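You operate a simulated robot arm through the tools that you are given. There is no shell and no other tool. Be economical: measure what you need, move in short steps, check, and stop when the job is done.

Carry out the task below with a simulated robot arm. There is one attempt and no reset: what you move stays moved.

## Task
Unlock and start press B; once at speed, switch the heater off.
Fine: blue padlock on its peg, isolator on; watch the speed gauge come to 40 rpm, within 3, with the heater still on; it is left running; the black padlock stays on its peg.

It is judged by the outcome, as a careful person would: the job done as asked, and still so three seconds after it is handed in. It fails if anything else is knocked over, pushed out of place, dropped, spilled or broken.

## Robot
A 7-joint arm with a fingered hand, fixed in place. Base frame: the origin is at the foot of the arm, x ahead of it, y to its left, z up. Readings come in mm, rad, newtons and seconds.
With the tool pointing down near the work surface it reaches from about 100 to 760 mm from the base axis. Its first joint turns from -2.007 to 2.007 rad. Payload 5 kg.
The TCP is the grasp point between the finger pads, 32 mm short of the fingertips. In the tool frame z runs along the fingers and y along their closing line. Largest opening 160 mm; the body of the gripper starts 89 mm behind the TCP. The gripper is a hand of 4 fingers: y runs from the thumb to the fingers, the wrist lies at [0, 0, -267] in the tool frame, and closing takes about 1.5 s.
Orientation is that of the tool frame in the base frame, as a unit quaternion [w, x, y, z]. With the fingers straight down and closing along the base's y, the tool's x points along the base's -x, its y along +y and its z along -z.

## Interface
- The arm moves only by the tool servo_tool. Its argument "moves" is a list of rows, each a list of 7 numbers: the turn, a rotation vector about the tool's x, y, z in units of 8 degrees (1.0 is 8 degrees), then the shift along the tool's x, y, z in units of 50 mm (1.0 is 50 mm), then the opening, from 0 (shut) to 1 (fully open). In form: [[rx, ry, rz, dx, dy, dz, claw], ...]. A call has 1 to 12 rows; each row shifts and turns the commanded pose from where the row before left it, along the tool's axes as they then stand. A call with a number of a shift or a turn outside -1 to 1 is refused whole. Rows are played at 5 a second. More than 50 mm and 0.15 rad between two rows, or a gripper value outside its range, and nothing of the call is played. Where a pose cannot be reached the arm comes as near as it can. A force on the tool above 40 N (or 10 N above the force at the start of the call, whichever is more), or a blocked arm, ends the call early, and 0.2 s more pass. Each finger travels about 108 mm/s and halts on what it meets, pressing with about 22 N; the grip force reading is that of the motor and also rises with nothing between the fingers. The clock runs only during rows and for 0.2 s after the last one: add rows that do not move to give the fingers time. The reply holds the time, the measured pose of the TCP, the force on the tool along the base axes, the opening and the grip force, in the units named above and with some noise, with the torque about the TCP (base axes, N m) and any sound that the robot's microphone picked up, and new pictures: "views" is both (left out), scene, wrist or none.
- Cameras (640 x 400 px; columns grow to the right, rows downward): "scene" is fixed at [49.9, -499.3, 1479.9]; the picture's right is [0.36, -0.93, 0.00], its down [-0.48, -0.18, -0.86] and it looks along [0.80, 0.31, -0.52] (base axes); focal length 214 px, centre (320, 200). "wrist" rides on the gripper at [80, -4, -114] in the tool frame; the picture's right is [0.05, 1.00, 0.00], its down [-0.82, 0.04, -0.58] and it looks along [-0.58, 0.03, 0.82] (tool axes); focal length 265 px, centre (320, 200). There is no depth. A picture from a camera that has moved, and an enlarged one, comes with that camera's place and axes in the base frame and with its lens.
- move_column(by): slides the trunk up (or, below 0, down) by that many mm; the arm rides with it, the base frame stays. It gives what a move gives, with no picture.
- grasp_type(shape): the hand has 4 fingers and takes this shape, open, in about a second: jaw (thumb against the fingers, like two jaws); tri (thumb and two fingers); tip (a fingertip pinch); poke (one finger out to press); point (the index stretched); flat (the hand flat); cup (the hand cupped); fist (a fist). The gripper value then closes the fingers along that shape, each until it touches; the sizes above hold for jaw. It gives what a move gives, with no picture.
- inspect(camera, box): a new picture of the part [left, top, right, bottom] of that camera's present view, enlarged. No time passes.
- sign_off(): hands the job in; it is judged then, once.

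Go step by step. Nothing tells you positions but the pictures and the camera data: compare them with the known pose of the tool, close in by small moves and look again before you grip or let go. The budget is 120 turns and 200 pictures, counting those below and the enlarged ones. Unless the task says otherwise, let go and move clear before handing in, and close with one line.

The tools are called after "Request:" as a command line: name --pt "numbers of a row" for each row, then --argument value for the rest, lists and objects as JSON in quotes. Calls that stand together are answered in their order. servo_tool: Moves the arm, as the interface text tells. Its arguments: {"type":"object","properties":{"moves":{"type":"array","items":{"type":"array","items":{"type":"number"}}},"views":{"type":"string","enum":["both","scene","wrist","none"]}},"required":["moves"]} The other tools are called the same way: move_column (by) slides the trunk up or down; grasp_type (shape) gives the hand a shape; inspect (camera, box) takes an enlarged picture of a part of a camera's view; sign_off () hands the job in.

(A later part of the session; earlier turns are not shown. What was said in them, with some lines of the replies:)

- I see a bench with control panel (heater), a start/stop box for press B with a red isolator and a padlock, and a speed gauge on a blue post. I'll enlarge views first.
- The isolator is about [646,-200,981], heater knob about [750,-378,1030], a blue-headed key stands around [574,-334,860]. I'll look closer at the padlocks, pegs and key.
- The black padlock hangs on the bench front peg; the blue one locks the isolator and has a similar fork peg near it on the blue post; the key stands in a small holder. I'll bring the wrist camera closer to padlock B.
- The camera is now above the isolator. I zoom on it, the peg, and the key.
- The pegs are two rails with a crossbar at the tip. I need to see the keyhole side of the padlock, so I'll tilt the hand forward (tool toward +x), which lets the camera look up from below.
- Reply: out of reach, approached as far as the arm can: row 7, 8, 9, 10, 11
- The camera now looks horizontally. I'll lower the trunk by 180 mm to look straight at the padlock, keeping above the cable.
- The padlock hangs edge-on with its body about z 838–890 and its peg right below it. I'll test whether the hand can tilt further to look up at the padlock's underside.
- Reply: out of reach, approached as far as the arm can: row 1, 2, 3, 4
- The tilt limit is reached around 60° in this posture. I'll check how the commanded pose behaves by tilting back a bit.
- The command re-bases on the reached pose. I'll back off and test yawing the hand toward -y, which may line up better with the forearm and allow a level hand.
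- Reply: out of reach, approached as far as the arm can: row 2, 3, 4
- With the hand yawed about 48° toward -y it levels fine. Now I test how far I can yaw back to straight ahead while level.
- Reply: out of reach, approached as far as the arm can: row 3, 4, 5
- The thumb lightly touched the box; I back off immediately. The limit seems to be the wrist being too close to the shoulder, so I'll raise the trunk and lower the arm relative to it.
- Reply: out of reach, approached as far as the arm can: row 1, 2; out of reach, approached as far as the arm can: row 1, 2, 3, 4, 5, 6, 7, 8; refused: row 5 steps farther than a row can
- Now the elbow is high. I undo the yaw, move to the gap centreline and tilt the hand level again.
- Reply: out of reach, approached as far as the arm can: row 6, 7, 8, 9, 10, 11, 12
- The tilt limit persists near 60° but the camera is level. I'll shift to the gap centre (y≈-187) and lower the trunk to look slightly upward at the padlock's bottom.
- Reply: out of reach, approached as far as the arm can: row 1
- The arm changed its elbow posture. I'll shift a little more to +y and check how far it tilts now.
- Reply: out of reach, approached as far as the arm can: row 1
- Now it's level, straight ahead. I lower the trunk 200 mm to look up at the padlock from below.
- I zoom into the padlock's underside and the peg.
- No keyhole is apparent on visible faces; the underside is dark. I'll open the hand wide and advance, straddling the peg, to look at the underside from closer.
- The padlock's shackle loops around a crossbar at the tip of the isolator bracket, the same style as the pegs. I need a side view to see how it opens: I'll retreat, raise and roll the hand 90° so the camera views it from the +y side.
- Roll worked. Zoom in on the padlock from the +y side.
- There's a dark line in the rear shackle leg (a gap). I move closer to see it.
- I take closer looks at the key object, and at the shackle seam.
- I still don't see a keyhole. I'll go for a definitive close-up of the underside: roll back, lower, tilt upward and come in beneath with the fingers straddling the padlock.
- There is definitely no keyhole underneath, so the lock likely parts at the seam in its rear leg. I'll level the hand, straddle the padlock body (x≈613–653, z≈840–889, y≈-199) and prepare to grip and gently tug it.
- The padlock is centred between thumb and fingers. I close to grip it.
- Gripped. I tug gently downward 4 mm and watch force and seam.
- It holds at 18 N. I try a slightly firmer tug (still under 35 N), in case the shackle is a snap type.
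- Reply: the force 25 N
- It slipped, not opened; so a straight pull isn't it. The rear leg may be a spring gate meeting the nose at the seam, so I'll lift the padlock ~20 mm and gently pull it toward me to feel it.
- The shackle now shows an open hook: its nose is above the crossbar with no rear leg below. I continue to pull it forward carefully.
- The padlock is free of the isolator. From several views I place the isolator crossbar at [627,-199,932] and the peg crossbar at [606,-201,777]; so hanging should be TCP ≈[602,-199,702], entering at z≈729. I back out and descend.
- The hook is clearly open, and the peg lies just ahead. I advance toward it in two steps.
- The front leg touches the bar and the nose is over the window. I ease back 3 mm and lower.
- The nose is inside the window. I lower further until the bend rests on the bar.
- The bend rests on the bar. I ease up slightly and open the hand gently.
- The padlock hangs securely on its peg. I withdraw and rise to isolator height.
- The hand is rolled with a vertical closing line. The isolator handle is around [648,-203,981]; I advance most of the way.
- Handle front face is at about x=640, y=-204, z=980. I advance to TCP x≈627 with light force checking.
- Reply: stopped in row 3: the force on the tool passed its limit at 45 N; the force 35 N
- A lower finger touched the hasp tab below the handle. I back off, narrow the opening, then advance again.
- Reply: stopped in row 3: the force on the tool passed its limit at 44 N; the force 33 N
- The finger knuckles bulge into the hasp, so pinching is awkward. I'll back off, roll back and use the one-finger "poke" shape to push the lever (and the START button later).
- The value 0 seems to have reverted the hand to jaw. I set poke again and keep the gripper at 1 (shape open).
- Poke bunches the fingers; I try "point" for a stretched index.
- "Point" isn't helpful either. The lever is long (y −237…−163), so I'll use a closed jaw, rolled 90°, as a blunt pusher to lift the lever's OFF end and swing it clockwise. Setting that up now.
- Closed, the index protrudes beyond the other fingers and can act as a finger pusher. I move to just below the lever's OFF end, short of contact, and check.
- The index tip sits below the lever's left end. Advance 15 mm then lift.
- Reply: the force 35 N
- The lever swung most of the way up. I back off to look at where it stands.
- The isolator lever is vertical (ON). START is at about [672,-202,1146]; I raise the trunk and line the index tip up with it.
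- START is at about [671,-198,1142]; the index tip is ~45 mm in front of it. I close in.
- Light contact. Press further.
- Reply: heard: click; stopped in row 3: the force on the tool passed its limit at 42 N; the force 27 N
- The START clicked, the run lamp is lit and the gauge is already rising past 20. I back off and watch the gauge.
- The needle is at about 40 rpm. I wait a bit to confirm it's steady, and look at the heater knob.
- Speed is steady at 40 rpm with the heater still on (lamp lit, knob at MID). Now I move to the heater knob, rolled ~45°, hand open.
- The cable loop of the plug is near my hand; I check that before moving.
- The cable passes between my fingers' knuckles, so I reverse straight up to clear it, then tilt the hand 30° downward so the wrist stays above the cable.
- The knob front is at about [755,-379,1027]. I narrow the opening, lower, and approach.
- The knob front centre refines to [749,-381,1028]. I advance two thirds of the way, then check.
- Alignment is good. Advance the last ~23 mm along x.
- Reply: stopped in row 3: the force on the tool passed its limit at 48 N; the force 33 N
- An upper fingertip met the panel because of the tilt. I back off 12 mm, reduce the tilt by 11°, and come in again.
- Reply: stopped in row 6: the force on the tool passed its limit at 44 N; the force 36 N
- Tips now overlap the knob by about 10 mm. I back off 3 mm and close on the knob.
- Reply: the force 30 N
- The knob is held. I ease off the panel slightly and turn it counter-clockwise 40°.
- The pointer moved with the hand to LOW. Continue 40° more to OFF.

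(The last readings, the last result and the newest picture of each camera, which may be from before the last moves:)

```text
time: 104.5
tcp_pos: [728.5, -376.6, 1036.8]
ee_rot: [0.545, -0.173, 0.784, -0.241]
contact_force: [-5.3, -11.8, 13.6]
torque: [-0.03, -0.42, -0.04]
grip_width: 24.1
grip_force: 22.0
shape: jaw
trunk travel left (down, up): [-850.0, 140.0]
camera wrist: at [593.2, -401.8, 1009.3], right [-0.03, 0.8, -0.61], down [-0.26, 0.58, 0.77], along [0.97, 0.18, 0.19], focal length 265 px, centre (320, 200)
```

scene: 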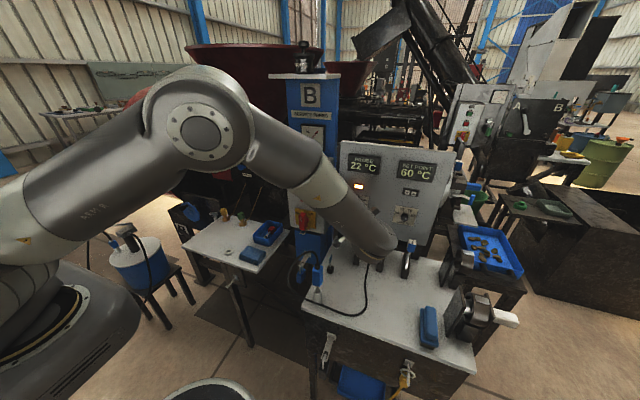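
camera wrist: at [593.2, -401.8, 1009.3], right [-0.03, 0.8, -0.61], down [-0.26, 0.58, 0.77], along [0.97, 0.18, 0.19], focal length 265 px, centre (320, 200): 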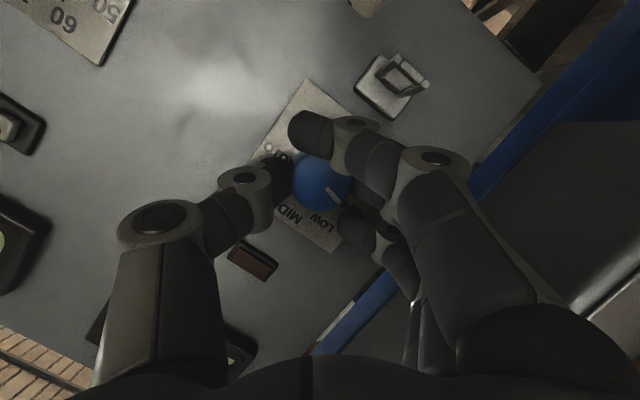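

The heater lamp went out. I add a few degrees to seat it on OFF, then open and see it.

Request:
servo_tool --pt "0.2 0 -0.56 0 0.014 0 0.1" --pt "0 0 0 0 0 0 0.1" --pt "0 0 0 0 0 0 0.25" --pt "0 0 0 0 0 0 0.4" --pt "0 0 0 0 0 0 0.45" --pt "0 0 0 0.12 0 -0.33 0.45" --pt "0 0 0 0.15 0 -0.4 0.45" --views "wrist"

Request:
inspect --camera "wrist" --box '[240, 80, 400, 260]'

```text
time: 106.0
tcp_pos: [691.4, -373.6, 1034.9]
ee_rot: [0.538, -0.196, 0.774, -0.272]
contact_force: [-0.1, -0.4, 0.0]
torque: [0.0, 0.02, -0.02]
grip_width: 71.1
grip_force: 0.1
shape: jaw
trunk travel left (down, up): [-850.0, 140.0]
camera wrist: at [555.7, -401.8, 1010.3], right [-0.03, 0.74, -0.67], down [-0.26, 0.64, 0.72], along [0.97, 0.19, 0.18], focal length 265 px, centre (320, 200)
```

wrist: 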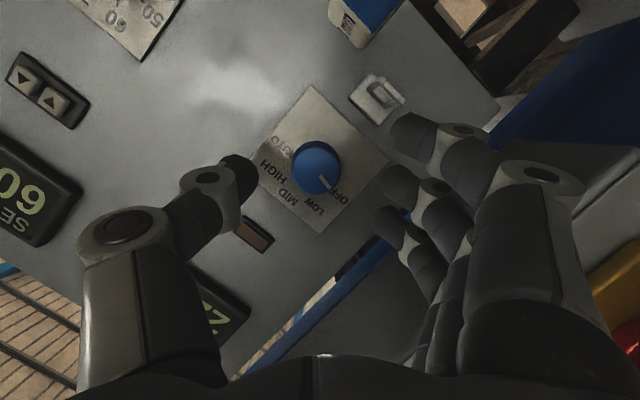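

```text
2.22 times, centred on (320, 170) of wrist
camera zoom: at [555.7, -401.8, 1010.3], right [-0.03, 0.74, -0.67], down [-0.26, 0.64, 0.72], along [0.97, 0.19, 0.18], focal length 590 px, centre (320, 267)
```

zoom: 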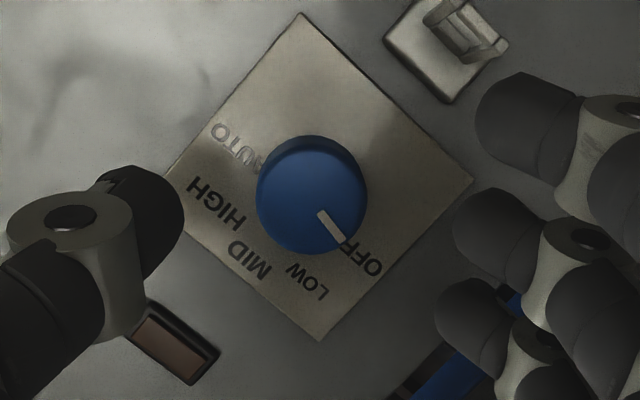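

The knob points at OFF and the lamp is dark. I withdraw, rise clear and verify everything.

Request:
servo_tool --pt "0 0 0 0 0 -0.6 0.45" --pt "0 0 0 0 0 -0.6 0.45" --pt "0 0 0 0 0 0 0.45" --views "none"

Request:
move_column --by 130

Request:
servo_tool --pt "0 0 0 0 0 -0.8 0.45" --pt "0 0 0 0 0 -0.8 0.45" --pt "0 0 0 0 0 0 0.45" --views "scene"

Request:
inspect --camera "scene" --box '[280, 110, 400, 230]'

Request:
inspect --camera "scene" --box '[280, 230, 440, 390]'

```text
time: 106.8
tcp_pos: [633.6, -361.2, 1051.9]
ee_rot: [0.537, -0.195, 0.774, -0.272]
contact_force: [0.1, -0.4, -0.4]
torque: [0.01, 0.0, 0.01]
grip_width: 71.3
grip_force: 0.0
shape: jaw
trunk travel left (down, up): [-850.0, 140.0]
```

```text
time: 108.4
tcp_pos: [634.6, -361.0, 1181.0]
ee_rot: [0.537, -0.196, 0.774, -0.271]
contact_force: [-0.4, -0.2, -0.3]
torque: [0.03, -0.01, -0.02]
grip_width: 71.4
grip_force: 0.1
shape: jaw
trunk travel left (down, up): [-980.0, 10.0]
```

```text
time: 109.2
tcp_pos: [557.9, -342.3, 1202.2]
ee_rot: [0.537, -0.196, 0.774, -0.272]
contact_force: [0.2, 1.2, 0.3]
torque: [-0.02, -0.03, 0.0]
grip_width: 71.5
grip_force: 0.1
shape: jaw
trunk travel left (down, up): [-980.0, 10.0]
```

scene: 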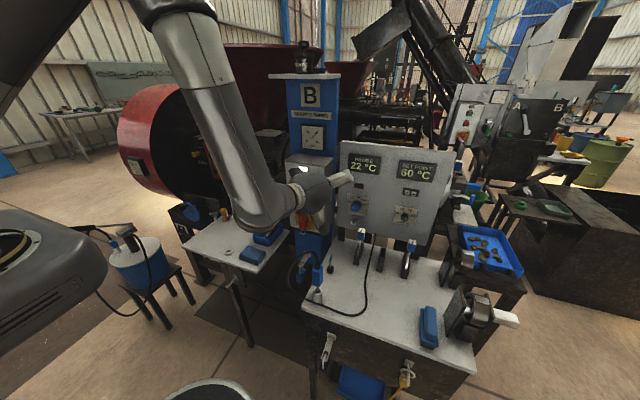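

```text
3.33 times, centred on (340, 170) of scene
camera zoom: at [49.9, -499.3, 1479.9], right [0.36, -0.93, 0.0], down [-0.48, -0.18, -0.86], along [0.8, 0.31, -0.52], focal length 715 px, centre (253, 300)
```

zoom: 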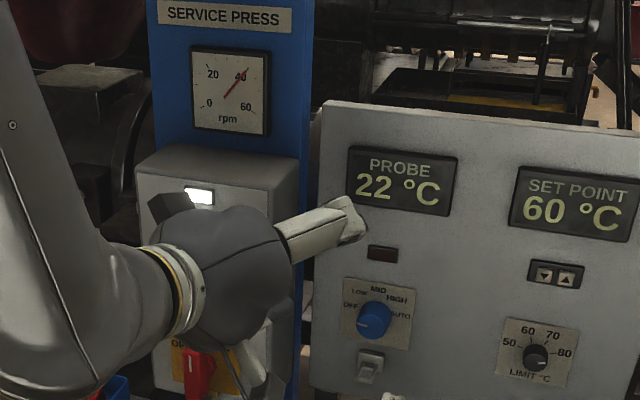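

```text
2.50 times, centred on (360, 310) of scene
camera zoom: at [49.9, -499.3, 1479.9], right [0.36, -0.93, 0.0], down [-0.48, -0.18, -0.86], along [0.8, 0.31, -0.52], focal length 536 px, centre (220, -75)
```

zoom: 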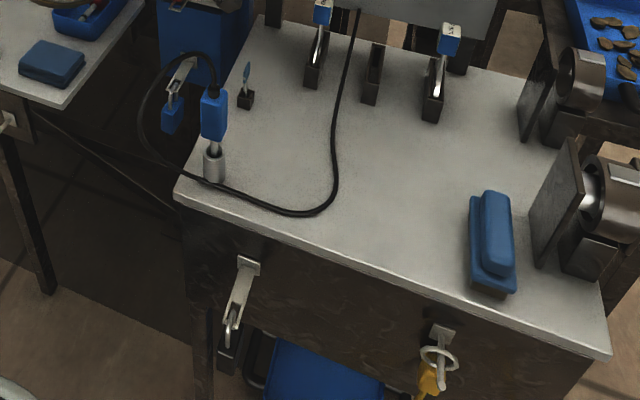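

The press is running at 40 rpm, the isolator is on and the heater is off. Both padlocks are on their pegs, and the hand is clear. Handing in.

Request:
sign_off

```text
The job is handed in.
```

Press B is unlocked and running steadily at 40 rpm; I turned the heater off only after it reached speed. The isolator is on, and the blue and black padlocks are each on their own peg.
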